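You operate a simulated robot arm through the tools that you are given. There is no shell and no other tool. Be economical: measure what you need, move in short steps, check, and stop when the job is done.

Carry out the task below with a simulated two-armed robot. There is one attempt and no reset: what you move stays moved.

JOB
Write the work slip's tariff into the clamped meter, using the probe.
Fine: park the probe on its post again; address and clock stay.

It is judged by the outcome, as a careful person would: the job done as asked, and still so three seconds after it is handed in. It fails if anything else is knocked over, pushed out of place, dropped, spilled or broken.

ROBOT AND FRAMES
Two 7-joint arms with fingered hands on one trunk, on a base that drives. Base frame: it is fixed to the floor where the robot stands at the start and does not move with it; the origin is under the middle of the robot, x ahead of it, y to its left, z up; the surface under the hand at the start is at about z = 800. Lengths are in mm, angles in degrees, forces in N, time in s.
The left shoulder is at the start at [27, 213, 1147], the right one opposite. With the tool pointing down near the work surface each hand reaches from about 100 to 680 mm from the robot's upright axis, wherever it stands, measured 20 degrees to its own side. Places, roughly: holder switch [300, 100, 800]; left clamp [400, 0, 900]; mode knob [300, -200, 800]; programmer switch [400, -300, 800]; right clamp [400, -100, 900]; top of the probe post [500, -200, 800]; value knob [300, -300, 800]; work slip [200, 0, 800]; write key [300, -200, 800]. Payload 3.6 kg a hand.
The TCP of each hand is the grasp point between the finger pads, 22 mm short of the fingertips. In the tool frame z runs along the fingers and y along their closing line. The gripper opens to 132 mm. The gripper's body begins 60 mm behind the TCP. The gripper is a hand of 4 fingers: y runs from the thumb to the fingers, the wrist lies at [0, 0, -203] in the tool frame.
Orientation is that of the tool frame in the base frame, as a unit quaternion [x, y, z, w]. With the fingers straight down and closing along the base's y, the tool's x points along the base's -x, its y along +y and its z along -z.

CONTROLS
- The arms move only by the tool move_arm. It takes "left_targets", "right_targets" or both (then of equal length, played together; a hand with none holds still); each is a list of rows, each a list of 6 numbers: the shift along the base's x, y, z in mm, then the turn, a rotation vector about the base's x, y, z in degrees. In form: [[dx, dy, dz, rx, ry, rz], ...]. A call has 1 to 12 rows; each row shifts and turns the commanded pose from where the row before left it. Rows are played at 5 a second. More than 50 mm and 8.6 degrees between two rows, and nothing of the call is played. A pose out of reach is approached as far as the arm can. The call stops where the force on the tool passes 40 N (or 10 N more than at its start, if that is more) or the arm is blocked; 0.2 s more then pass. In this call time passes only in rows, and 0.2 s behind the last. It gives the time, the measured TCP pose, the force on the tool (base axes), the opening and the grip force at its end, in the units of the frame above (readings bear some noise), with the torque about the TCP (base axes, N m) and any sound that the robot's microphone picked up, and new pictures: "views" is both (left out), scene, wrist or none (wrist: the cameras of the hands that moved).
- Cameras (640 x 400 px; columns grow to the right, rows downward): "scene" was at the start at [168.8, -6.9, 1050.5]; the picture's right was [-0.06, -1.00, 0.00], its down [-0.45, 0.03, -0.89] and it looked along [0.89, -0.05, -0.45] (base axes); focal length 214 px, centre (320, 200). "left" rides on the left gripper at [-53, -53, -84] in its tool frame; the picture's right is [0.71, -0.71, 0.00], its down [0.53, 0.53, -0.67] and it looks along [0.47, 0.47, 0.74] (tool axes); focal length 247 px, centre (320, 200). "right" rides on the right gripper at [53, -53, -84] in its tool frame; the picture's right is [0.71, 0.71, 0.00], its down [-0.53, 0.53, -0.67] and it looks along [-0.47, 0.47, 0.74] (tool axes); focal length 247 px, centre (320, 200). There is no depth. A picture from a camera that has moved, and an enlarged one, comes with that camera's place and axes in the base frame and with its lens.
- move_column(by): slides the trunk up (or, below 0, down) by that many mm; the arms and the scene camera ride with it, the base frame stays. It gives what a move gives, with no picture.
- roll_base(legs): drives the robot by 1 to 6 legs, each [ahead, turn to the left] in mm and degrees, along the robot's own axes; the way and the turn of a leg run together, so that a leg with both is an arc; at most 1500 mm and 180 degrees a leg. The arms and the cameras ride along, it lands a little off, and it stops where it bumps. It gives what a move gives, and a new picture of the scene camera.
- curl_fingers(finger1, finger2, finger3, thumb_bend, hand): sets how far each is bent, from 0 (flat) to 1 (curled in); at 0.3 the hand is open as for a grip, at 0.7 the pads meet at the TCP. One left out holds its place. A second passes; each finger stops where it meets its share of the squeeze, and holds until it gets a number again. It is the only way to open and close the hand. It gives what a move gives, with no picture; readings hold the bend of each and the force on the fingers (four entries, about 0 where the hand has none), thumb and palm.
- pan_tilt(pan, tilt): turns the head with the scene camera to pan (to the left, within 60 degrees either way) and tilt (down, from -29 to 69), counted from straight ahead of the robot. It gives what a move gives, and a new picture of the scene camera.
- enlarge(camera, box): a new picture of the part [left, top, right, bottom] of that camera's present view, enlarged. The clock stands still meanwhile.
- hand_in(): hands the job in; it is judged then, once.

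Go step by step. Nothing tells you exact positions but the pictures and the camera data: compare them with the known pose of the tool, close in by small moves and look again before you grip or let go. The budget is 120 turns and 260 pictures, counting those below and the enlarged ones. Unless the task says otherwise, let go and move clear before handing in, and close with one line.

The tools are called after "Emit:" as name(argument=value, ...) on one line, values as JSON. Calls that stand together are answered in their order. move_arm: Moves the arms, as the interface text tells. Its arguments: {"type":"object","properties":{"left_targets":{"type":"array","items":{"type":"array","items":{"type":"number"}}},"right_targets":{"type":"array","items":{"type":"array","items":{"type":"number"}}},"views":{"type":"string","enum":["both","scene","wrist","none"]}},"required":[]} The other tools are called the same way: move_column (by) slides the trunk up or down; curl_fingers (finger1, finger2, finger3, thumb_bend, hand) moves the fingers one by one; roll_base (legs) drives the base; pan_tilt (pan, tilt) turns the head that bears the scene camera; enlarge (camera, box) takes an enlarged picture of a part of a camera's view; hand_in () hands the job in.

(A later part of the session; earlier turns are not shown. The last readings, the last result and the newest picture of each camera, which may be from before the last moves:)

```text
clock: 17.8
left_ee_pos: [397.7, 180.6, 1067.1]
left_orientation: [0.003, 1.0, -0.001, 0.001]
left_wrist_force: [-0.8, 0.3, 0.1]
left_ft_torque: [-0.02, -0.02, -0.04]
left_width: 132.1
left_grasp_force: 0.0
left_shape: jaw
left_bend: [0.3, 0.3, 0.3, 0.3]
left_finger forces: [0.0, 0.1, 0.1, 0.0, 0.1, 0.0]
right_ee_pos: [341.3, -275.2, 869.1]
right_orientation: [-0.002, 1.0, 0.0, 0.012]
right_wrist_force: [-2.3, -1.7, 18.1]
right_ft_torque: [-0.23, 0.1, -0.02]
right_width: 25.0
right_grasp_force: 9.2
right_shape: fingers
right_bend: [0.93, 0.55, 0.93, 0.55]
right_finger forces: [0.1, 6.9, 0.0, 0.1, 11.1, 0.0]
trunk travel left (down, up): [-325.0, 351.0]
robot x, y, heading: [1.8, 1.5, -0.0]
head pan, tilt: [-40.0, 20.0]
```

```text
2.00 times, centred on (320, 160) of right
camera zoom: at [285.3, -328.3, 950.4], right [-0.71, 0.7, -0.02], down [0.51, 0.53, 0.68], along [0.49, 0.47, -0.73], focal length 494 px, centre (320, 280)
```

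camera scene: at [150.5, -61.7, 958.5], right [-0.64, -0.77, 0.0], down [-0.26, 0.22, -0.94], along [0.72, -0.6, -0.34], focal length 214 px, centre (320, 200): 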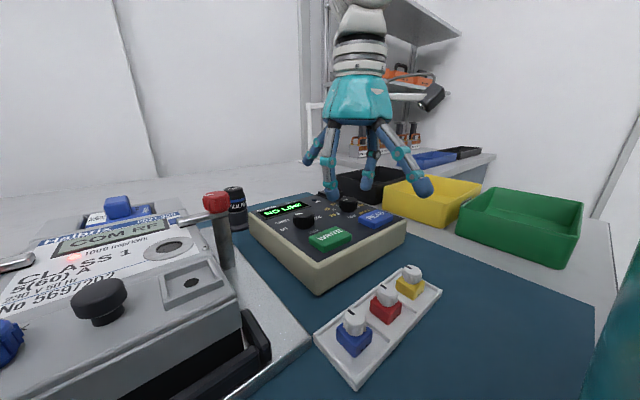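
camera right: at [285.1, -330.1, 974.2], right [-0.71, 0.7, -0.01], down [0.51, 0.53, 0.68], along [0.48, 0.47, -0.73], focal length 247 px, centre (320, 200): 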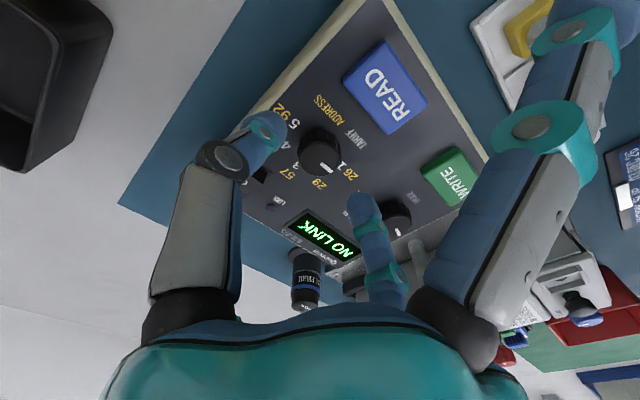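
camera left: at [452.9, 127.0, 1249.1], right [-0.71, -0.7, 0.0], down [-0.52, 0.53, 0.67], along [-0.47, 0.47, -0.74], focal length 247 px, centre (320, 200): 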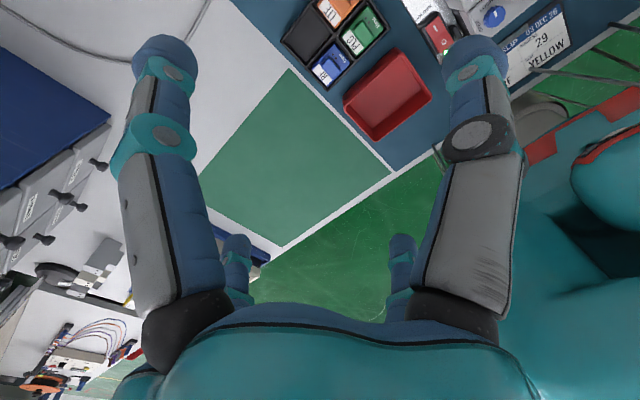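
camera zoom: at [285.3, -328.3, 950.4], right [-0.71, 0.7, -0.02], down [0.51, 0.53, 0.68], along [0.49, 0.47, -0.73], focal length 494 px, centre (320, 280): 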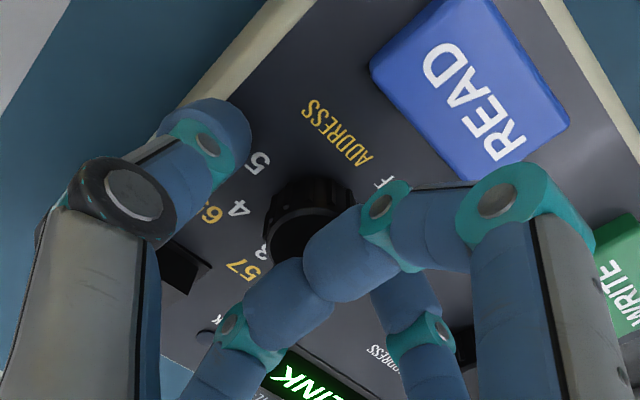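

Fingertips are touching the panel, so I'll lift 4 mm and close the pinch.

Emit:
move_arm(right_targets=[[0, 0, 4, 0, 0, 0]], views="none")

Emit:
curl_fingers(hand="right", finger2=0.72, thumb_bend=0.72)

Emit:
enlarge(camera="scene", box=[230, 120, 450, 260])

```text
clock: 18.2
left_ee_pos: [399.4, 181.0, 1065.1]
left_orientation: [0.003, 1.0, 0.001, 0.0]
left_wrist_force: [-0.4, -1.0, -0.6]
left_ft_torque: [0.0, 0.0, 0.01]
left_width: 131.9
left_grasp_force: 0.0
left_shape: jaw
left_bend: [0.3, 0.3, 0.3, 0.3]
left_finger forces: [0.0, 0.1, 0.1, 0.0, 0.1, 0.0]
right_ee_pos: [340.7, -277.0, 869.1]
right_orientation: [-0.002, 1.0, 0.0, 0.009]
right_wrist_force: [1.4, 0.7, 2.3]
right_ft_torque: [0.07, -0.03, -0.03]
right_width: 26.8
right_grasp_force: 0.4
right_shape: fingers
right_bend: [0.96, 0.55, 0.96, 0.55]
right_finger forces: [0.1, 1.3, 0.1, 0.0, 0.1, 0.1]
trunk travel left (down, up): [-325.0, 351.0]
robot x, y, heading: [-1.6, -1.2, -0.1]
head pan, tilt: [-40.0, 20.0]
```

```text
clock: 19.2
left_ee_pos: [399.0, 180.5, 1064.8]
left_orientation: [0.002, 1.0, 0.0, 0.0]
left_wrist_force: [-0.4, -0.5, -0.4]
left_ft_torque: [-0.01, -0.01, 0.01]
left_width: 132.0
left_grasp_force: 0.0
left_shape: jaw
left_bend: [0.3, 0.3, 0.3, 0.3]
left_finger forces: [0.0, 0.0, 0.0, 0.1, 0.0, 0.1]
right_ee_pos: [340.4, -276.1, 869.0]
right_orientation: [-0.002, 1.0, 0.0, 0.009]
right_wrist_force: [-2.4, -2.2, -2.8]
right_ft_torque: [-0.05, 0.05, -0.01]
right_width: 13.8
right_grasp_force: 7.1
right_shape: fingers
right_bend: [0.96, 0.64, 0.96, 0.65]
right_finger forces: [0.0, 5.7, 0.1, 0.1, 8.1, 0.0]
trunk travel left (down, up): [-325.0, 351.0]
robot x, y, heading: [-0.7, -3.5, -0.0]
head pan, tilt: [-40.0, 20.0]
```

```text
2.86 times, centred on (340, 190) of scene
camera zoom: at [150.3, -61.9, 958.5], right [-0.64, -0.77, 0.0], down [-0.26, 0.22, -0.94], along [0.72, -0.6, -0.34], focal length 613 px, centre (263, 229)
```

zoom: 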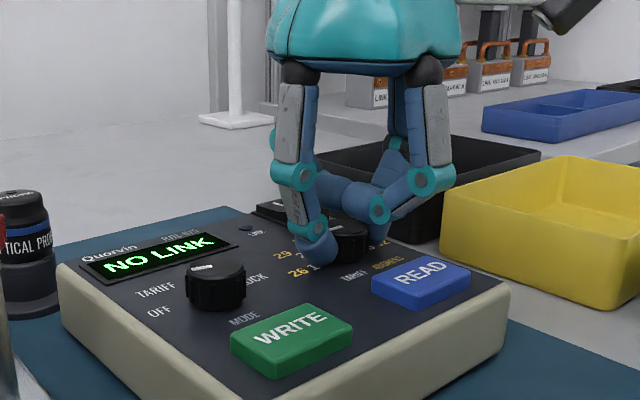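

The knob is gripped. I'll turn it 45° clockwise.

Emit:
move_arm(right_targets=[[0, 0, 0, 0, 0, -7.5], [0, 0, 0, 0, 0, -7.5], [0, 0, 0, 0, 0, -7.5], [0, 0, 0, 0, 0, -7.5], [0, 0, 0, 0, 0, -7.5], [0, 0, 0, 0, 0, -7.5]], views="none")

Emit:
enlarge(camera="scene", box=[270, 160, 400, 240])

Emit:
enlarge(camera="right", box=[180, 60, 460, 260])

```text
clock: 20.6
left_ee_pos: [399.3, 180.4, 1063.9]
left_orientation: [0.002, 1.0, 0.0, 0.001]
left_wrist_force: [0.9, -0.1, -0.2]
left_ft_torque: [0.04, 0.04, -0.01]
left_width: 131.8
left_grasp_force: 0.0
left_shape: jaw
left_bend: [0.3, 0.3, 0.3, 0.3]
left_finger forces: [0.1, 0.0, 0.0, 0.1, 0.0, 0.0]
right_ee_pos: [356.4, -336.7, 901.1]
right_orientation: [0.379, 0.925, -0.002, 0.007]
right_wrist_force: [-0.8, -1.1, 0.4]
right_ft_torque: [0.0, 0.0, -0.05]
right_width: 5.3
right_grasp_force: 0.0
right_shape: fingers
right_bend: [0.96, 0.71, 0.96, 0.72]
right_finger forces: [0.0, 0.0, 0.1, 0.0, 0.0, 0.0]
right hand out of reach, approached as far as the arm can: row 4, 5, 6
trunk travel left (down, up): [-325.0, 351.0]
robot x, y, heading: [-0.9, 2.9, -0.0]
head pan, tilt: [-40.0, 20.0]
```

```text
4.92 times, centred on (335, 200) of scene
camera zoom: at [150.2, -61.7, 958.6], right [-0.64, -0.77, 0.0], down [-0.26, 0.22, -0.94], along [0.72, -0.6, -0.34], focal length 1056 px, centre (246, 200)
```

zoom: 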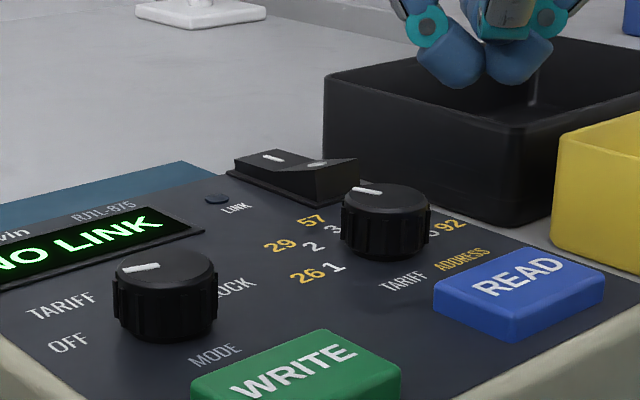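

```text
2.00 times, centred on (320, 160) of right
camera zoom: at [278.9, -335.1, 982.6], right [-0.01, 1.0, -0.01], down [0.74, 0.01, 0.68], along [0.68, 0.0, -0.74], focal length 494 px, centre (320, 280)
```

zoom: 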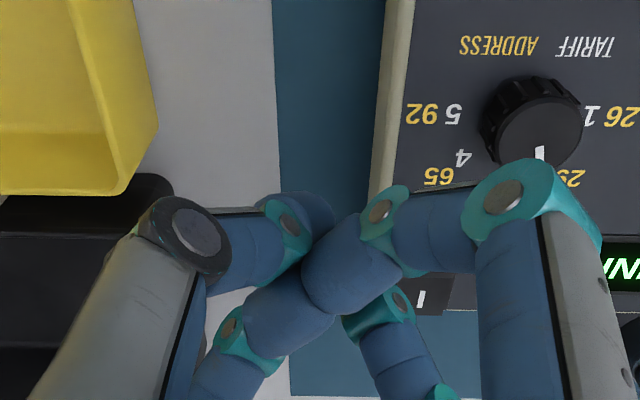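

The arm ran out of yaw and slipped off, though the knob did turn. I'll lift, rotate back and check the mark.

Emit:
move_arm(right_targets=[[0, 0, 30, 0, 0, 7.5], [0, 10, 10, 0, 0, 7.5], [-5, 10, 0, 0, 0, 7.5], [-5, 15, 0, 0, 0, 7.5], [-5, 15, 0, 0, 0, 7.5], [-3, 10, 0, 0, 0, 7.5]], views="none")

Emit:
curl_fingers(hand="right", finger1=0, finger2=0.55, finger3=0, thumb_bend=0.55)

Emit:
enlarge(camera="right", box=[180, 60, 460, 260])

```text
clock: 22.0
left_ee_pos: [398.7, 180.2, 1065.5]
left_orientation: [0.001, 1.0, 0.0, -0.001]
left_wrist_force: [-0.8, -0.4, -0.1]
left_ft_torque: [0.0, 0.03, -0.05]
left_width: 131.8
left_grasp_force: 0.0
left_shape: jaw
left_bend: [0.3, 0.3, 0.3, 0.3]
left_finger forces: [0.1, 0.0, 0.0, 0.0, 0.0, 0.0]
right_ee_pos: [338.3, -275.9, 940.1]
right_orientation: [-0.003, 1.0, 0.0, 0.008]
right_wrist_force: [0.3, 0.8, -0.3]
right_ft_torque: [-0.03, -0.02, 0.0]
right_width: 5.0
right_grasp_force: 0.1
right_shape: fingers
right_bend: [0.96, 0.71, 0.96, 0.72]
right_finger forces: [0.0, 0.0, 0.1, 0.0, 0.0, 0.0]
trunk travel left (down, up): [-325.0, 351.0]
robot x, y, heading: [0.7, -2.0, 0.1]
head pan, tilt: [-40.0, 20.0]
```

```text
clock: 23.0
left_ee_pos: [399.1, 179.4, 1063.8]
left_orientation: [0.003, 1.0, 0.0, 0.0]
left_wrist_force: [0.0, -0.9, 0.4]
left_ft_torque: [0.01, 0.02, -0.01]
left_width: 131.7
left_grasp_force: 0.0
left_shape: jaw
left_bend: [0.3, 0.3, 0.3, 0.3]
left_finger forces: [0.0, 0.1, 0.0, 0.1, 0.1, 0.0]
right_ee_pos: [337.3, -276.7, 939.6]
right_orientation: [-0.002, 1.0, 0.0, 0.01]
right_wrist_force: [1.1, 0.5, 0.0]
right_ft_torque: [-0.02, -0.02, 0.02]
right_width: 90.0
right_grasp_force: 0.1
right_shape: fingers
right_bend: [0.01, 0.55, 0.01, 0.55]
right_finger forces: [0.0, 0.0, 0.1, 0.1, 0.0, 0.0]
trunk travel left (down, up): [-325.0, 351.0]
robot x, y, heading: [2.5, -3.4, 0.1]
head pan, tilt: [-40.0, 20.0]
```

```text
2.00 times, centred on (320, 160) of right
camera zoom: at [282.6, -328.8, 1022.6], right [-0.71, 0.7, -0.01], down [0.51, 0.53, 0.68], along [0.48, 0.47, -0.73], focal length 494 px, centre (320, 280)
```

zoom: 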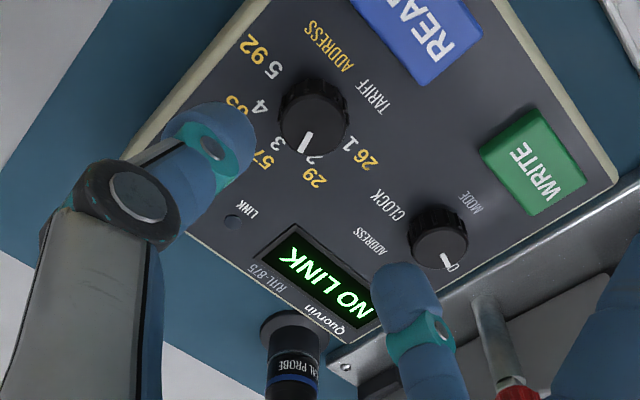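

Emit:
enlarge(camera="right", box=[280, 85, 370, 160])

```text
5.33 times, centred on (325, 122) of right
camera zoom: at [282.6, -328.8, 1022.6], right [-0.71, 0.7, -0.01], down [0.51, 0.53, 0.68], along [0.48, 0.47, -0.73], focal length 1317 px, centre (293, 613)
```

zoom: 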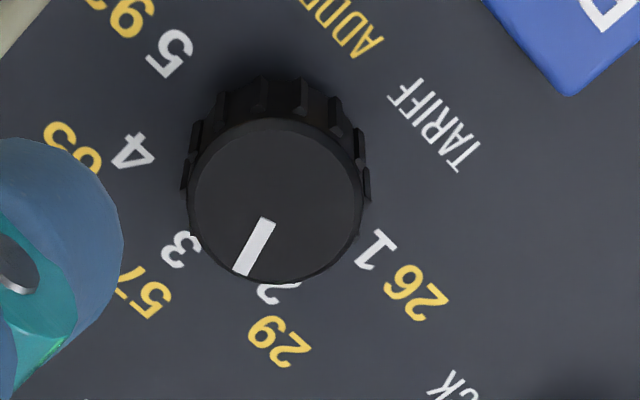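

The mark reads about 107°, between 2 (135°) and 3 (90°), so it needs about 28° counter-clockwise. I'll regrip and turn back.

Emit:
curl_fingers(hand="right", finger1=1, finger3=1)

Emit:
move_arm(right_targets=[[3, 0, -40, 0, 0, 0], [0, 0, -20, 0, 0, 0], [0, 0, -9, 0, 0, 0]], views="none")

Emit:
curl_fingers(hand="right", finger2=0.72, thumb_bend=0.72)

Emit:
move_arm(right_targets=[[0, 0, 0, 0, 0, 7], [0, 0, 0, 0, 0, 7], [0, 0, 0, 0, 0, 7], [0, 0, 0, 0, 0, 7]], views="none")

Emit:
enlarge(camera="scene", box=[270, 160, 400, 240])

```text
clock: 24.0
left_ee_pos: [399.9, 179.6, 1064.8]
left_orientation: [0.002, 1.0, 0.0, 0.0]
left_wrist_force: [0.4, 0.2, -0.3]
left_ft_torque: [0.03, 0.02, 0.01]
left_width: 131.6
left_grasp_force: 0.0
left_shape: jaw
left_bend: [0.3, 0.3, 0.3, 0.3]
left_finger forces: [0.0, 0.0, 0.0, 0.0, 0.0, 0.0]
right_ee_pos: [338.1, -276.3, 940.5]
right_orientation: [-0.002, 1.0, 0.001, 0.01]
right_wrist_force: [0.3, 0.1, -1.1]
right_ft_torque: [0.02, 0.0, -0.03]
right_width: 18.9
right_grasp_force: 0.0
right_shape: fingers
right_bend: [0.81, 0.55, 0.81, 0.55]
right_finger forces: [0.0, 0.0, 0.1, 0.0, 0.0, 0.0]
trunk travel left (down, up): [-325.0, 351.0]
robot x, y, heading: [3.8, -0.8, -0.2]
head pan, tilt: [-40.0, 20.0]
```

```text
clock: 24.8
left_ee_pos: [399.0, 180.4, 1065.1]
left_orientation: [0.003, 1.0, 0.0, 0.0]
left_wrist_force: [-0.1, -0.4, 0.1]
left_ft_torque: [0.01, 0.01, 0.0]
left_width: 132.3
left_grasp_force: 0.0
left_shape: jaw
left_bend: [0.3, 0.3, 0.3, 0.3]
left_finger forces: [0.0, 0.1, 0.0, 0.0, 0.0, 0.0]
right_ee_pos: [341.0, -275.7, 869.7]
right_orientation: [-0.001, 1.0, 0.0, 0.009]
right_wrist_force: [-0.2, -0.4, -0.1]
right_ft_torque: [0.01, 0.02, -0.01]
right_width: 26.1
right_grasp_force: 0.0
right_shape: fingers
right_bend: [0.96, 0.55, 0.96, 0.55]
right_finger forces: [0.0, 0.0, 0.1, 0.0, 0.1, 0.0]
trunk travel left (down, up): [-325.0, 351.0]
robot x, y, heading: [-0.9, -1.2, -0.1]
head pan, tilt: [-40.0, 20.0]
```

```text
clock: 25.8
left_ee_pos: [398.7, 179.3, 1065.9]
left_orientation: [0.003, 1.0, 0.0, 0.0]
left_wrist_force: [-0.1, 0.0, 0.2]
left_ft_torque: [0.0, 0.01, 0.02]
left_width: 132.1
left_grasp_force: 0.0
left_shape: jaw
left_bend: [0.3, 0.3, 0.3, 0.3]
left_finger forces: [0.0, 0.1, 0.0, 0.1, 0.1, 0.1]
right_ee_pos: [340.2, -277.1, 869.7]
right_orientation: [-0.002, 1.0, 0.0, 0.008]
right_wrist_force: [-1.9, -2.7, -2.0]
right_ft_torque: [-0.08, 0.05, -0.01]
right_width: 14.0
right_grasp_force: 7.4
right_shape: fingers
right_bend: [0.96, 0.64, 0.96, 0.65]
right_finger forces: [0.0, 6.0, 0.1, 0.0, 8.6, 0.0]
trunk travel left (down, up): [-325.0, 351.0]
robot x, y, heading: [2.1, -0.3, 0.1]
head pan, tilt: [-40.0, 20.0]
```

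```text
clock: 26.8
left_ee_pos: [398.7, 180.3, 1065.6]
left_orientation: [0.002, 1.0, 0.0, 0.0]
left_wrist_force: [0.3, 0.0, 1.0]
left_ft_torque: [0.0, 0.03, 0.0]
left_width: 131.9
left_grasp_force: 0.0
left_shape: jaw
left_bend: [0.3, 0.3, 0.3, 0.3]
left_finger forces: [0.1, 0.0, 0.0, 0.0, 0.1, 0.0]
right_ee_pos: [339.4, -276.7, 869.9]
right_orientation: [-0.244, 0.97, 0.002, 0.009]
right_wrist_force: [-0.7, -8.2, -1.1]
right_ft_torque: [-0.2, -0.02, -0.09]
right_width: 15.0
right_grasp_force: 8.6
right_shape: fingers
right_bend: [0.96, 0.65, 0.96, 0.65]
right_finger forces: [0.0, 4.6, 0.0, 0.1, 11.3, 0.0]
trunk travel left (down, up): [-325.0, 351.0]
robot x, y, heading: [-3.3, 0.8, 0.1]
head pan, tilt: [-40.0, 20.0]
```

```text
4.92 times, centred on (335, 200) of scene
camera zoom: at [150.4, -62.3, 958.5], right [-0.64, -0.77, 0.0], down [-0.26, 0.22, -0.94], along [0.72, -0.6, -0.34], focal length 1056 px, centre (246, 200)
```

zoom: 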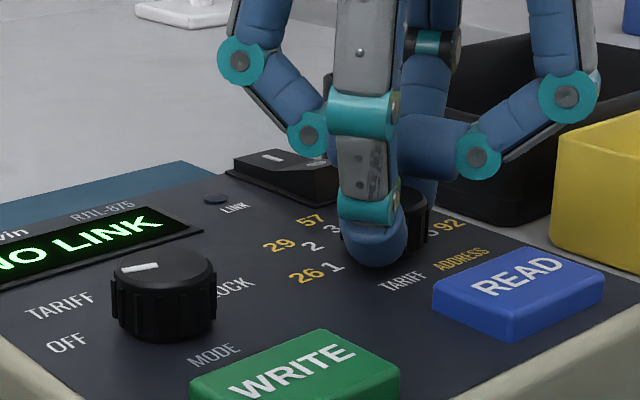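

Turned with the grip held. I'll release, lift and check the mark.

Emit:
curl_fingers(hand="right", finger2=0.55, thumb_bend=0.55)

Emit:
move_arm(right_targets=[[0, 0, 35, 0, 0, 0], [0, 0, 35, 0, 0, 0]], views="none")

Emit:
curl_fingers(hand="right", finger1=0, finger3=0)

Emit:
enlarge(camera="right", box=[240, 60, 460, 220])

```text
clock: 27.8
left_ee_pos: [397.7, 179.8, 1064.0]
left_orientation: [0.003, 1.0, 0.0, 0.001]
left_wrist_force: [-0.8, 0.0, -0.2]
left_ft_torque: [-0.03, 0.03, 0.01]
left_width: 131.9
left_grasp_force: 0.1
left_shape: jaw
left_bend: [0.3, 0.3, 0.3, 0.3]
left_finger forces: [0.0, 0.1, 0.0, 0.0, 0.0, 0.1]
right_ee_pos: [339.6, -275.8, 870.0]
right_orientation: [-0.244, 0.97, 0.002, 0.009]
right_wrist_force: [-0.3, 0.4, -0.4]
right_ft_torque: [0.03, 0.03, 0.01]
right_width: 26.1
right_grasp_force: 0.1
right_shape: fingers
right_bend: [0.96, 0.55, 0.96, 0.55]
right_finger forces: [0.0, 0.0, 0.0, 0.1, 0.1, 0.0]
trunk travel left (down, up): [-325.0, 351.0]
robot x, y, heading: [1.0, 0.7, 0.2]
head pan, tilt: [-40.0, 20.0]
```

```text
clock: 28.4
left_ee_pos: [400.2, 179.2, 1065.4]
left_orientation: [0.002, 1.0, 0.001, 0.0]
left_wrist_force: [0.4, -0.9, -0.4]
left_ft_torque: [-0.01, -0.01, -0.02]
left_width: 131.5
left_grasp_force: 0.1
left_shape: jaw
left_bend: [0.3, 0.3, 0.3, 0.3]
left_finger forces: [0.0, 0.0, 0.0, 0.1, 0.0, 0.0]
right_ee_pos: [336.8, -274.9, 942.4]
right_orientation: [-0.243, 0.97, 0.003, 0.008]
right_wrist_force: [-0.4, 0.6, 0.2]
right_ft_torque: [-0.01, 0.01, 0.0]
right_width: 26.3
right_grasp_force: 0.0
right_shape: fingers
right_bend: [0.96, 0.55, 0.96, 0.55]
right_finger forces: [0.0, 0.0, 0.0, 0.0, 0.0, 0.1]
trunk travel left (down, up): [-325.0, 351.0]
robot x, y, heading: [2.2, -2.6, -0.3]
head pan, tilt: [-40.0, 20.0]
```

```text
clock: 29.4
left_ee_pos: [398.3, 180.3, 1065.1]
left_orientation: [0.002, 1.0, -0.001, 0.001]
left_wrist_force: [-0.1, 0.6, 0.3]
left_ft_torque: [0.02, 0.01, -0.01]
left_width: 131.8
left_grasp_force: 0.1
left_shape: jaw
left_bend: [0.3, 0.3, 0.3, 0.3]
left_finger forces: [0.0, 0.1, 0.0, 0.0, 0.0, 0.0]
right_ee_pos: [338.9, -274.8, 941.8]
right_orientation: [-0.244, 0.97, 0.002, 0.009]
right_wrist_force: [0.6, -0.3, 0.2]
right_ft_torque: [-0.02, -0.02, 0.05]
right_width: 90.3
right_grasp_force: 0.0
right_shape: fingers
right_bend: [0.01, 0.55, 0.01, 0.55]
right_finger forces: [0.0, 0.0, 0.0, 0.0, 0.1, 0.0]
trunk travel left (down, up): [-325.0, 351.0]
robot x, y, heading: [-0.9, -1.9, -0.0]
head pan, tilt: [-40.0, 20.0]
```

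```text
2.50 times, centred on (350, 140) of right
camera zoom: at [314.2, -346.4, 1024.1], right [-0.96, 0.29, -0.01], down [0.2, 0.71, 0.68], along [0.21, 0.65, -0.73], focal length 617 px, centre (245, 350)
```

zoom: 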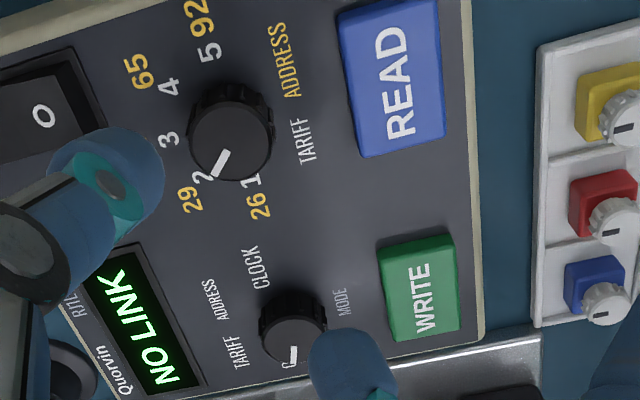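

Emit:
enlarge(camera="right", box=[290, 80, 370, 150])

Emit:
enlarge(camera="right", box=[310, 145, 400, 220])

```text
5.71 times, centred on (330, 115) of right
camera zoom: at [314.2, -346.4, 1024.1], right [-0.96, 0.29, -0.01], down [0.2, 0.71, 0.68], along [0.21, 0.65, -0.73], focal length 1411 px, centre (263, 686)
```

zoom: 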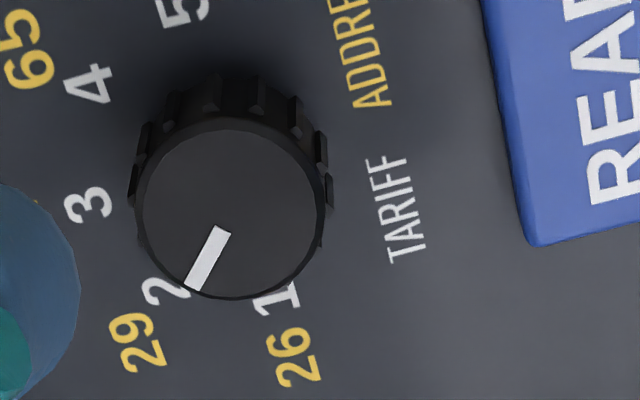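

```text
5.33 times, centred on (355, 182) of right
camera zoom: at [314.2, -346.4, 1024.1], right [-0.96, 0.29, -0.01], down [0.2, 0.71, 0.68], along [0.21, 0.65, -0.73], focal length 1317 px, centre (133, 293)
```

zoom: 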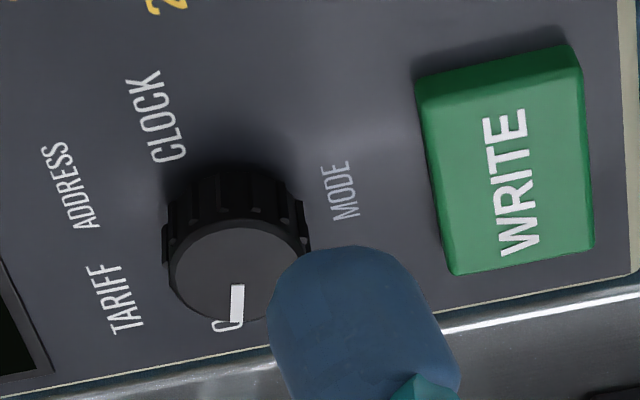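

Value is at 2 (about 134°). Next is the mode knob near (341,-197): go over it with yaw about +38 and check.

Emit:
move_arm(right_targets=[[0, 40, 0, 0, 0, 5], [3, 37, 0, 0, 0, 5], [0, 0, -40, 0, 0, 0]], views="wrist")

Emit:
enlarge(camera="right", box=[240, 100, 400, 220])

```text
clock: 30.2
left_ee_pos: [398.0, 179.9, 1064.6]
left_orientation: [0.003, 1.0, 0.0, -0.001]
left_wrist_force: [0.7, -0.4, 0.5]
left_ft_torque: [0.05, -0.02, 0.0]
left_width: 131.6
left_grasp_force: 0.1
left_shape: jaw
left_bend: [0.3, 0.3, 0.3, 0.3]
left_finger forces: [0.1, 0.0, 0.0, 0.0, 0.0, 0.0]
right_ee_pos: [326.8, -204.8, 916.2]
right_orientation: [-0.326, 0.945, 0.002, 0.01]
right_wrist_force: [0.4, 0.1, 0.5]
right_ft_torque: [0.01, -0.02, 0.01]
right_width: 90.7
right_grasp_force: 0.1
right_shape: fingers
right_bend: [0.01, 0.55, 0.0, 0.55]
right_finger forces: [0.1, 0.0, 0.0, 0.1, 0.0, 0.0]
right hand out of reach, approached as far as the arm can: row 3
trunk travel left (down, up): [-325.0, 351.0]
robot x, y, heading: [0.4, -3.5, -0.0]
head pan, tilt: [-40.0, 20.0]
camera right: at [315.4, -279.2, 998.1], right [-0.99, 0.12, -0.02], down [0.08, 0.73, 0.68], along [0.09, 0.67, -0.73], focal length 247 px, centre (320, 200)
```

right: 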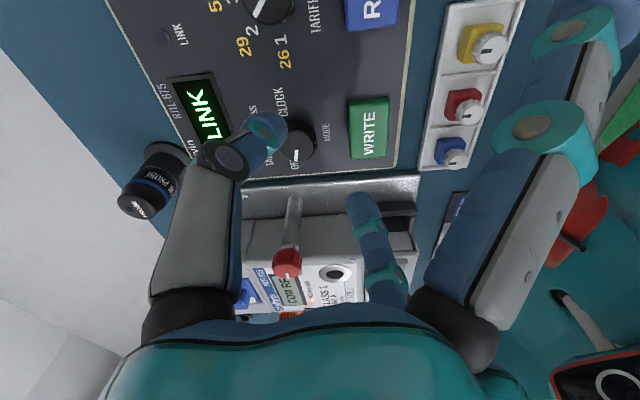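

```text
3.33 times, centred on (320, 160) of right
camera zoom: at [315.4, -279.2, 998.1], right [-0.99, 0.12, -0.02], down [0.08, 0.73, 0.68], along [0.09, 0.67, -0.73], focal length 823 px, centre (320, 333)
```

zoom: 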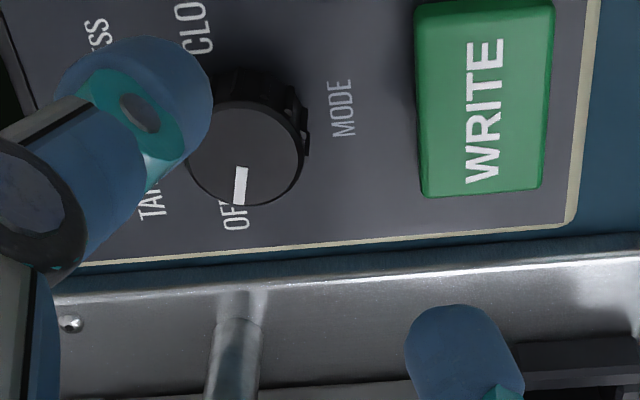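

Reach is limited this close in. I'll raise the hand and back the base up about 130 mm.

Emit:
move_arm(right_targets=[[0, 0, 45, 0, 0, 0], [0, 0, 45, 0, 0, 0]], views="none")

Emit:
roll_base(legs=[[-130, 0]])

```text
clock: 30.8
left_ee_pos: [399.1, 180.2, 1064.8]
left_orientation: [0.001, 1.0, 0.0, 0.001]
left_wrist_force: [-0.3, 0.8, 0.6]
left_ft_torque: [0.0, 0.02, -0.03]
left_width: 132.0
left_grasp_force: 0.1
left_shape: jaw
left_bend: [0.3, 0.3, 0.3, 0.3]
left_finger forces: [0.0, 0.1, 0.0, 0.0, 0.0, 0.0]
right_ee_pos: [327.6, -204.3, 1007.5]
right_orientation: [-0.327, 0.945, 0.004, 0.009]
right_wrist_force: [0.0, -0.4, 0.4]
right_ft_torque: [0.01, 0.01, -0.04]
right_width: 90.5
right_grasp_force: 0.0
right_shape: fingers
right_bend: [0.01, 0.55, 0.0, 0.55]
right_finger forces: [0.0, 0.0, 0.0, 0.0, 0.0, 0.1]
trunk travel left (down, up): [-325.0, 351.0]
robot x, y, heading: [-0.1, 0.8, -0.1]
head pan, tilt: [-40.0, 20.0]
```

```text
clock: 32.1
left_ee_pos: [264.3, 179.8, 1066.2]
left_orientation: [0.002, 1.0, 0.0, 0.001]
left_wrist_force: [-0.3, 0.1, 0.6]
left_ft_torque: [0.0, 0.0, 0.0]
left_width: 131.7
left_grasp_force: 0.0
left_shape: jaw
left_bend: [0.3, 0.3, 0.3, 0.3]
left_finger forces: [0.0, 0.1, 0.0, 0.1, 0.0, 0.0]
right_ee_pos: [193.9, -206.2, 1008.2]
right_orientation: [-0.327, 0.945, 0.003, 0.009]
right_wrist_force: [-0.9, 0.8, 1.2]
right_ft_torque: [0.0, -0.03, -0.02]
right_width: 90.2
right_grasp_force: 0.1
right_shape: fingers
right_bend: [0.01, 0.55, 0.0, 0.55]
right_finger forces: [0.1, 0.1, 0.0, 0.0, 0.1, 0.0]
trunk travel left (down, up): [-325.0, 351.0]
robot x, y, heading: [-131.5, -0.9, 0.0]
head pan, tilt: [-40.0, 20.0]
camera scene: at [16.2, -61.4, 958.8], right [-0.64, -0.77, 0.0], down [-0.26, 0.22, -0.94], along [0.72, -0.6, -0.34], focal length 214 px, centre (320, 200)
```

scene: 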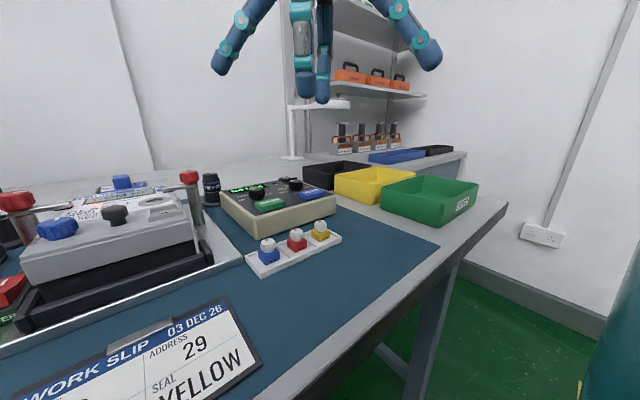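

Emit:
move_arm(right_targets=[[48, 3, 0, 0, 0, 0], [48, 3, 0, 0, 0, 0], [48, 3, 0, 0, 0, 0], [3, 0, -45, 0, 0, 0], [0, 0, -45, 0, 0, 0], [0, 0, -15, 0, 0, 0]], views="wrist")

Emit:
enlarge(camera="right", box=[240, 100, 400, 220])

```text
clock: 33.5
left_ee_pos: [266.2, 180.2, 1065.1]
left_orientation: [0.002, 1.0, 0.0, -0.001]
left_wrist_force: [0.6, -0.4, 0.5]
left_ft_torque: [0.01, 0.03, 0.01]
left_width: 131.9
left_grasp_force: 0.1
left_shape: jaw
left_bend: [0.3, 0.3, 0.3, 0.3]
left_finger forces: [0.1, 0.0, 0.1, 0.0, 0.0, 0.0]
right_ee_pos: [263.9, -232.5, 920.3]
right_orientation: [-0.327, 0.945, 0.002, 0.009]
right_wrist_force: [1.0, -0.3, 0.2]
right_ft_torque: [0.0, -0.03, -0.02]
right_width: 90.3
right_grasp_force: 0.1
right_shape: fingers
right_bend: [0.01, 0.55, 0.0, 0.55]
right_finger forces: [0.0, 0.0, 0.0, 0.0, 0.1, 0.1]
right hand out of reach, approached as far as the arm can: row 1, 2, 3, 5
trunk travel left (down, up): [-325.0, 351.0]
robot x, y, heading: [-135.8, -4.4, -0.0]
head pan, tilt: [-40.0, 20.0]
camera right: at [253.1, -309.0, 1003.6], right [-0.99, 0.12, -0.01], down [0.08, 0.73, 0.68], along [0.09, 0.67, -0.73], focal length 247 px, centre (320, 200)
```

right: 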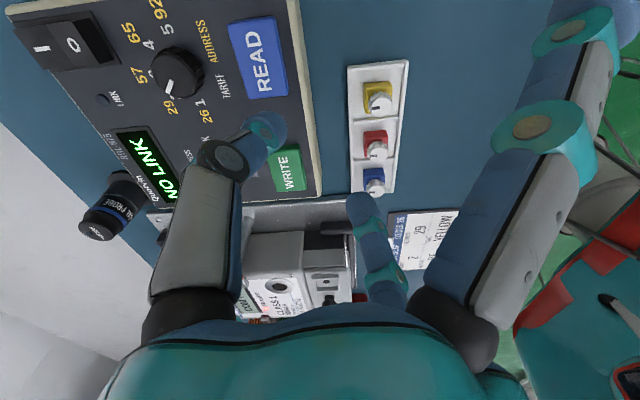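

```text
3.33 times, centred on (320, 160) of right
camera zoom: at [253.1, -309.0, 1003.6], right [-0.99, 0.12, -0.01], down [0.08, 0.73, 0.68], along [0.09, 0.67, -0.73], focal length 823 px, centre (320, 333)
```

zoom: 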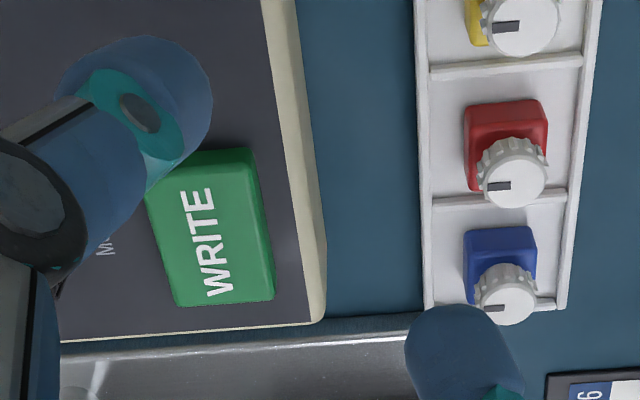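

Moving outward also stalls, so this looks like an arm-configuration limit. I'll look at the arm itself.

Emit:
pan_tilt(pan=-50, tilt=-15)

```text
clock: 34.5
left_ee_pos: [265.8, 179.6, 1064.0]
left_orientation: [0.002, 1.0, 0.001, 0.0]
left_wrist_force: [0.8, -0.3, -0.4]
left_ft_torque: [-0.01, -0.02, 0.0]
left_width: 132.1
left_grasp_force: 0.1
left_shape: jaw
left_bend: [0.3, 0.3, 0.3, 0.3]
left_finger forces: [0.1, 0.0, 0.1, 0.0, 0.1, 0.0]
right_ee_pos: [262.7, -234.1, 921.3]
right_orientation: [-0.327, 0.945, 0.004, 0.009]
right_wrist_force: [-0.4, 0.3, -0.2]
right_ft_torque: [0.0, -0.01, 0.02]
right_width: 90.4
right_grasp_force: 0.0
right_shape: fingers
right_bend: [0.01, 0.55, 0.0, 0.55]
right_finger forces: [0.0, 0.0, 0.1, 0.0, 0.0, 0.1]
trunk travel left (down, up): [-325.0, 351.0]
robot x, y, heading: [-133.5, -1.9, 0.1]
head pan, tilt: [-50.0, -15.0]
camera scene: at [-1.9, -63.2, 1013.2], right [-0.77, -0.64, 0.0], down [0.17, -0.2, -0.97], along [0.62, -0.74, 0.26], focal length 214 px, centre (320, 200)
```

scene: 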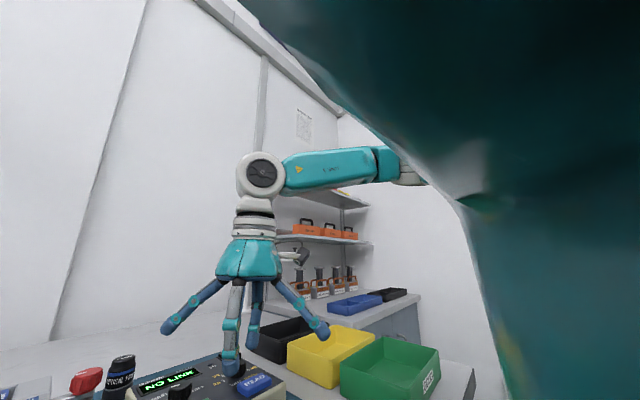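

Emit:
move_arm(right_targets=[[0, 0, 20, 0, 0, -8], [0, 0, 20, 0, 0, -8], [0, 0, 0, 0, 0, -8], [0, 0, 0, 0, 0, -8], [0, 0, 0, 0, 0, -6], [40, 0, 0, 0, 0, 0], [40, 30, 0, 0, 0, 0]], views="scene")

```text
clock: 36.1
left_ee_pos: [266.8, 179.2, 1066.4]
left_orientation: [0.001, 1.0, 0.0, 0.0]
left_wrist_force: [0.8, -0.7, 0.5]
left_ft_torque: [0.04, -0.03, 0.01]
left_width: 131.8
left_grasp_force: 0.1
left_shape: jaw
left_bend: [0.3, 0.3, 0.3, 0.3]
left_finger forces: [0.0, 0.0, 0.1, 0.0, 0.0, 0.1]
right_ee_pos: [280.9, -238.0, 960.0]
right_orientation: [-0.001, 1.0, 0.001, 0.01]
right_wrist_force: [0.4, -0.7, -0.6]
right_ft_torque: [-0.02, 0.06, 0.01]
right_width: 90.4
right_grasp_force: 0.0
right_shape: fingers
right_bend: [0.01, 0.55, 0.0, 0.55]
right_finger forces: [0.0, 0.0, 0.0, 0.1, 0.0, 0.1]
right hand out of reach, approached as far as the arm can: row 6, 7
trunk travel left (down, up): [-325.0, 351.0]
robot x, y, heading: [-130.9, -0.1, 0.0]
head pan, tilt: [-50.0, -15.0]
camera scene: at [-1.7, -63.5, 1013.2], right [-0.77, -0.64, 0.0], down [0.17, -0.2, -0.97], along [0.62, -0.74, 0.26], focal length 214 px, centre (320, 200)
```

scene: 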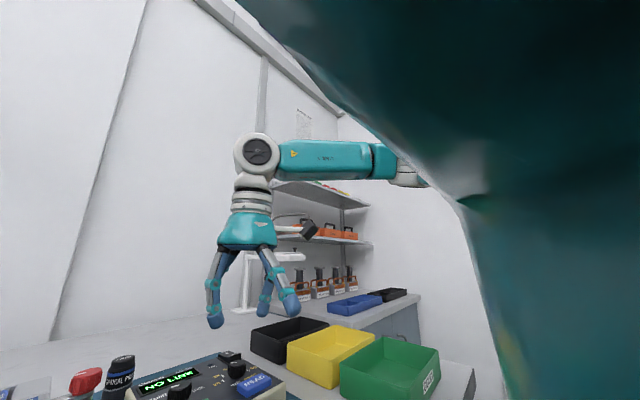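

Emit:
move_arm(right_targets=[[0, 0, 48, 0, 0, 0], [0, 0, 48, 0, 0, 0], [0, 0, 48, 0, 0, 0], [0, 0, 48, 0, 0, 0], [48, 0, 0, 0, 0, 0], [48, 0, 0, 0, 0, 0], [48, 0, 0, 0, 0, 0], [30, 0, 0, 0, 0, 0]], views="scene")

```text
clock: 37.9
left_ee_pos: [266.3, 179.3, 1065.4]
left_orientation: [0.001, 1.0, 0.0, 0.0]
left_wrist_force: [0.1, 0.0, 1.4]
left_ft_torque: [0.03, 0.0, 0.0]
left_width: 132.2
left_grasp_force: 0.0
left_shape: jaw
left_bend: [0.3, 0.3, 0.3, 0.3]
left_finger forces: [0.0, 0.1, 0.0, 0.0, 0.1, 0.1]
right_ee_pos: [328.9, -309.0, 1083.3]
right_orientation: [-0.002, 1.0, 0.0, 0.008]
right_wrist_force: [0.4, -1.1, 0.8]
right_ft_torque: [0.0, -0.02, -0.03]
right_width: 90.7
right_grasp_force: 0.1
right_shape: fingers
right_bend: [0.01, 0.55, 0.0, 0.55]
right_finger forces: [0.0, 0.0, 0.0, 0.1, 0.0, 0.0]
right hand out of reach, approached as far as the arm can: row 2, 3, 4, 5, 6, 7, 8
trunk travel left (down, up): [-325.0, 351.0]
robot x, y, heading: [-132.2, -3.1, 0.1]
head pan, tilt: [-50.0, -15.0]
camera scene: at [-1.7, -63.9, 1013.2], right [-0.77, -0.64, 0.0], down [0.17, -0.2, -0.97], along [0.62, -0.74, 0.26], focal length 214 px, centre (320, 200)
```

scene: 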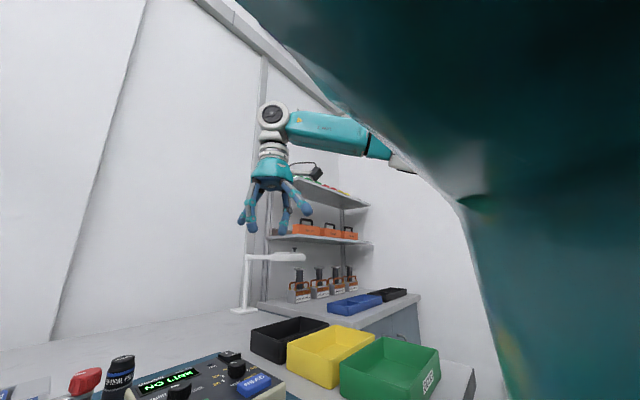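

The forearm is now level or rising, which is the wrist's flex limit; earlier the elbow was too high and too close. So with the base back, I'll raise the trunk.

Emit:
move_column(by=150)

Emit:
move_arm(right_targets=[[0, 15, -45, 0, 0, 0], [0, 20, -45, 0, 0, 0], [0, 20, -45, 0, 0, 0], [4, 20, -45, 0, 0, 0], [4, 20, -40, 0, 0, 0], [4, 15, -40, 0, 0, 0], [0, 0, -40, 0, 0, 0]], views="scene")

```text
clock: 39.6
left_ee_pos: [265.8, 180.6, 1213.9]
left_orientation: [0.002, 1.0, -0.001, -0.001]
left_wrist_force: [0.5, -0.4, 0.3]
left_ft_torque: [0.04, -0.07, -0.02]
left_width: 132.0
left_grasp_force: 0.0
left_shape: jaw
left_bend: [0.3, 0.3, 0.3, 0.3]
left_finger forces: [0.0, 0.0, 0.0, 0.0, 0.1, 0.0]
right_ee_pos: [315.3, -309.2, 1258.6]
right_orientation: [0.0, 0.999, 0.001, 0.035]
right_wrist_force: [0.1, 0.2, 0.4]
right_ft_torque: [-0.01, 0.02, -0.03]
right_width: 90.6
right_grasp_force: 0.0
right_shape: fingers
right_bend: [0.01, 0.55, 0.0, 0.55]
right_finger forces: [0.1, 0.0, 0.1, 0.0, 0.0, 0.0]
trunk travel left (down, up): [-475.0, 201.0]
robot x, y, heading: [-133.7, 0.8, -0.0]
head pan, tilt: [-50.0, -15.0]
```

```text
clock: 41.2
left_ee_pos: [265.5, 180.1, 1214.8]
left_orientation: [0.002, 1.0, -0.001, 0.0]
left_wrist_force: [-0.4, 0.2, 0.9]
left_ft_torque: [0.02, 0.05, 0.0]
left_width: 131.7
left_grasp_force: 0.2
left_shape: jaw
left_bend: [0.3, 0.3, 0.3, 0.3]
left_finger forces: [0.0, 0.1, 0.0, 0.0, 0.0, 0.0]
right_ee_pos: [253.2, -279.7, 995.5]
right_orientation: [0.0, 0.999, 0.002, 0.036]
right_wrist_force: [0.2, 0.2, -0.1]
right_ft_torque: [0.0, 0.02, -0.01]
right_width: 90.3
right_grasp_force: 0.1
right_shape: fingers
right_bend: [0.01, 0.55, 0.0, 0.55]
right_finger forces: [0.1, 0.0, 0.1, 0.0, 0.0, 0.0]
right hand out of reach, approached as far as the arm can: row 3, 4, 5, 6, 7
trunk travel left (down, up): [-475.0, 201.0]
robot x, y, heading: [-137.5, 0.9, 0.0]
head pan, tilt: [-50.0, -15.0]
camera scene: at [-3.9, -63.4, 1167.6], right [-0.77, -0.64, 0.0], down [0.17, -0.2, -0.97], along [0.62, -0.74, 0.26], focal length 214 px, centre (320, 200)
```

scene: 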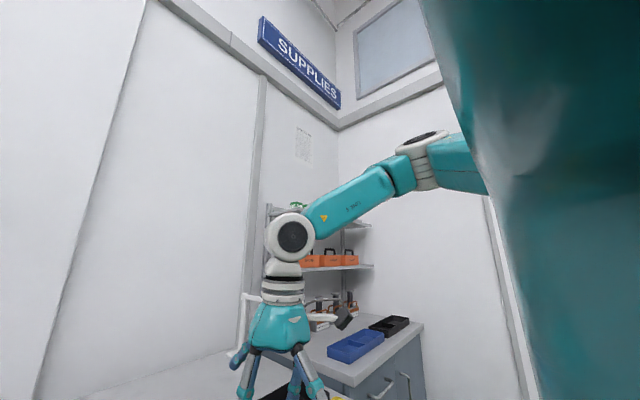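

The yaw joint may be the limit here, since negative yaw failed earlier. I'll test positive yaw with this trunk height.

Emit:
move_arm(right_targets=[[0, 0, 0, 0, 0, 8], [0, 0, 0, 0, 0, 8], [0, 0, 0, 0, 0, 8], [0, 0, 0, 0, 0, 8], [0, 0, 0, 0, 0, 8], [45, 10, 0, 0, 0, 0], [43, 20, 0, 0, 0, 0], [0, 20, -40, 0, 0, 0]], views="scene")

```text
clock: 43.0
left_ee_pos: [266.3, 180.8, 1215.9]
left_orientation: [0.001, 1.0, 0.0, 0.0]
left_wrist_force: [-0.5, -0.4, -0.8]
left_ft_torque: [-0.02, 0.0, 0.0]
left_width: 131.7
left_grasp_force: 0.1
left_shape: jaw
left_bend: [0.3, 0.3, 0.3, 0.3]
left_finger forces: [0.1, 0.1, 0.0, 0.0, 0.0, 0.1]
right_ee_pos: [277.6, -289.2, 1001.4]
right_orientation: [-0.342, 0.939, 0.014, 0.033]
right_wrist_force: [0.4, -0.5, -0.6]
right_ft_torque: [0.02, 0.03, 0.02]
right_width: 90.4
right_grasp_force: 0.0
right_shape: fingers
right_bend: [0.01, 0.55, 0.0, 0.55]
right_finger forces: [0.0, 0.1, 0.0, 0.0, 0.0, 0.0]
right hand out of reach, approached as far as the arm can: row 6, 7, 8
trunk travel left (down, up): [-475.0, 201.0]
robot x, y, heading: [-133.9, -2.0, 0.1]
head pan, tilt: [-50.0, -15.0]
camera scene: at [-3.9, -63.4, 1167.6], right [-0.77, -0.64, 0.0], down [0.17, -0.2, -0.97], along [0.62, -0.74, 0.26], focal length 214 px, centre (320, 200)
```

scene: 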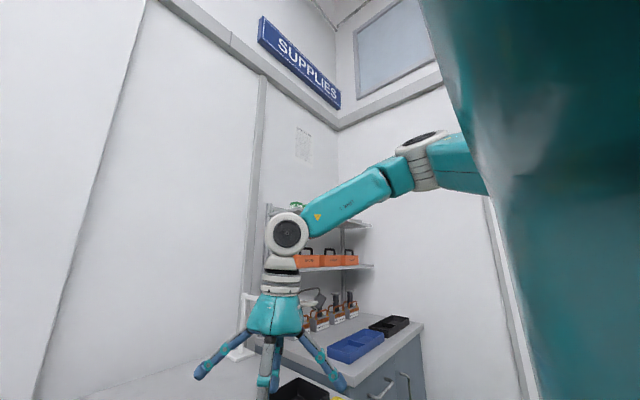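

Emit:
pan_tilt(pan=50, tilt=-5)

```text
clock: 44.8
left_ee_pos: [266.0, 180.7, 1214.9]
left_orientation: [0.002, 1.0, -0.001, 0.001]
left_wrist_force: [0.5, -0.7, 0.0]
left_ft_torque: [0.03, -0.02, -0.01]
left_width: 131.8
left_grasp_force: 0.1
left_shape: jaw
left_bend: [0.3, 0.3, 0.3, 0.3]
left_finger forces: [0.0, 0.0, 0.0, 0.0, 0.1, 0.1]
right_ee_pos: [275.7, -288.5, 1001.1]
right_orientation: [-0.343, 0.939, 0.014, 0.034]
right_wrist_force: [0.5, -1.2, 0.3]
right_ft_torque: [-0.04, 0.0, 0.01]
right_width: 90.3
right_grasp_force: 0.1
right_shape: fingers
right_bend: [0.01, 0.55, 0.0, 0.55]
right_finger forces: [0.0, 0.0, 0.0, 0.0, 0.0, 0.0]
trunk travel left (down, up): [-475.0, 201.0]
robot x, y, heading: [-130.4, -2.1, 0.2]
head pan, tilt: [50.0, -5.0]
camera scene: at [0.7, 65.4, 1152.9], right [0.77, -0.64, 0.0], down [0.06, 0.07, -1.0], along [0.64, 0.76, 0.09], focal length 214 px, centre (320, 200)
```

scene: 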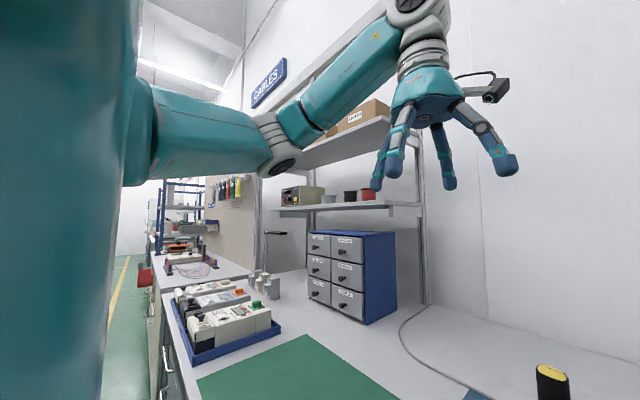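

Emit:
move_arm(left_targets=[[30, 0, -35, 0, 0, 0], [30, 0, -35, 0, 0, 0], [30, 0, -35, 0, 0, 0], [30, 0, -35, 0, 0, 0], [30, 0, -35, 0, 0, 0], [30, 0, -35, 0, 0, 0]], views="scene")

```text
clock: 46.2
left_ee_pos: [448.6, 180.1, 1008.1]
left_orientation: [0.003, 1.0, 0.0, 0.0]
left_wrist_force: [0.2, 0.0, 0.9]
left_ft_torque: [0.02, 0.03, 0.04]
left_width: 131.8
left_grasp_force: 0.0
left_shape: jaw
left_bend: [0.3, 0.3, 0.3, 0.3]
left_finger forces: [0.1, 0.1, 0.0, 0.1, 0.0, 0.0]
right_ee_pos: [276.6, -288.1, 1001.4]
right_orientation: [-0.34, 0.94, 0.013, 0.034]
right_wrist_force: [0.7, -0.7, -0.7]
right_ft_torque: [0.02, 0.05, 0.05]
right_width: 90.6
right_grasp_force: 0.1
right_shape: fingers
right_bend: [0.01, 0.55, 0.0, 0.55]
right_finger forces: [0.1, 0.0, 0.0, 0.0, 0.0, 0.1]
trunk travel left (down, up): [-475.0, 201.0]
robot x, y, heading: [-129.3, 2.3, 0.1]
head pan, tilt: [50.0, -5.0]
camera scene: at [1.4, 65.2, 1152.8], right [0.77, -0.64, 0.0], down [0.05, 0.07, -1.0], along [0.64, 0.76, 0.09], focal length 214 px, centre (320, 200)
```

scene: 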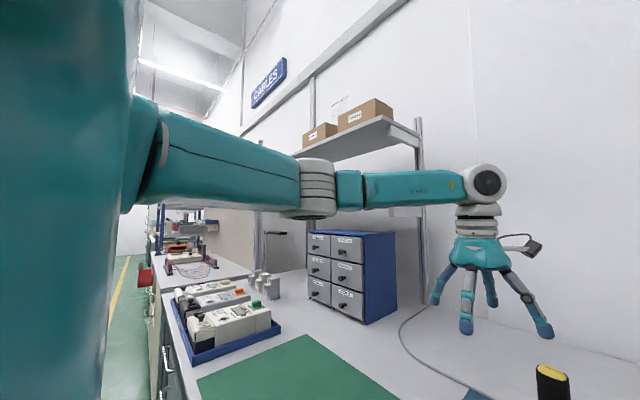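

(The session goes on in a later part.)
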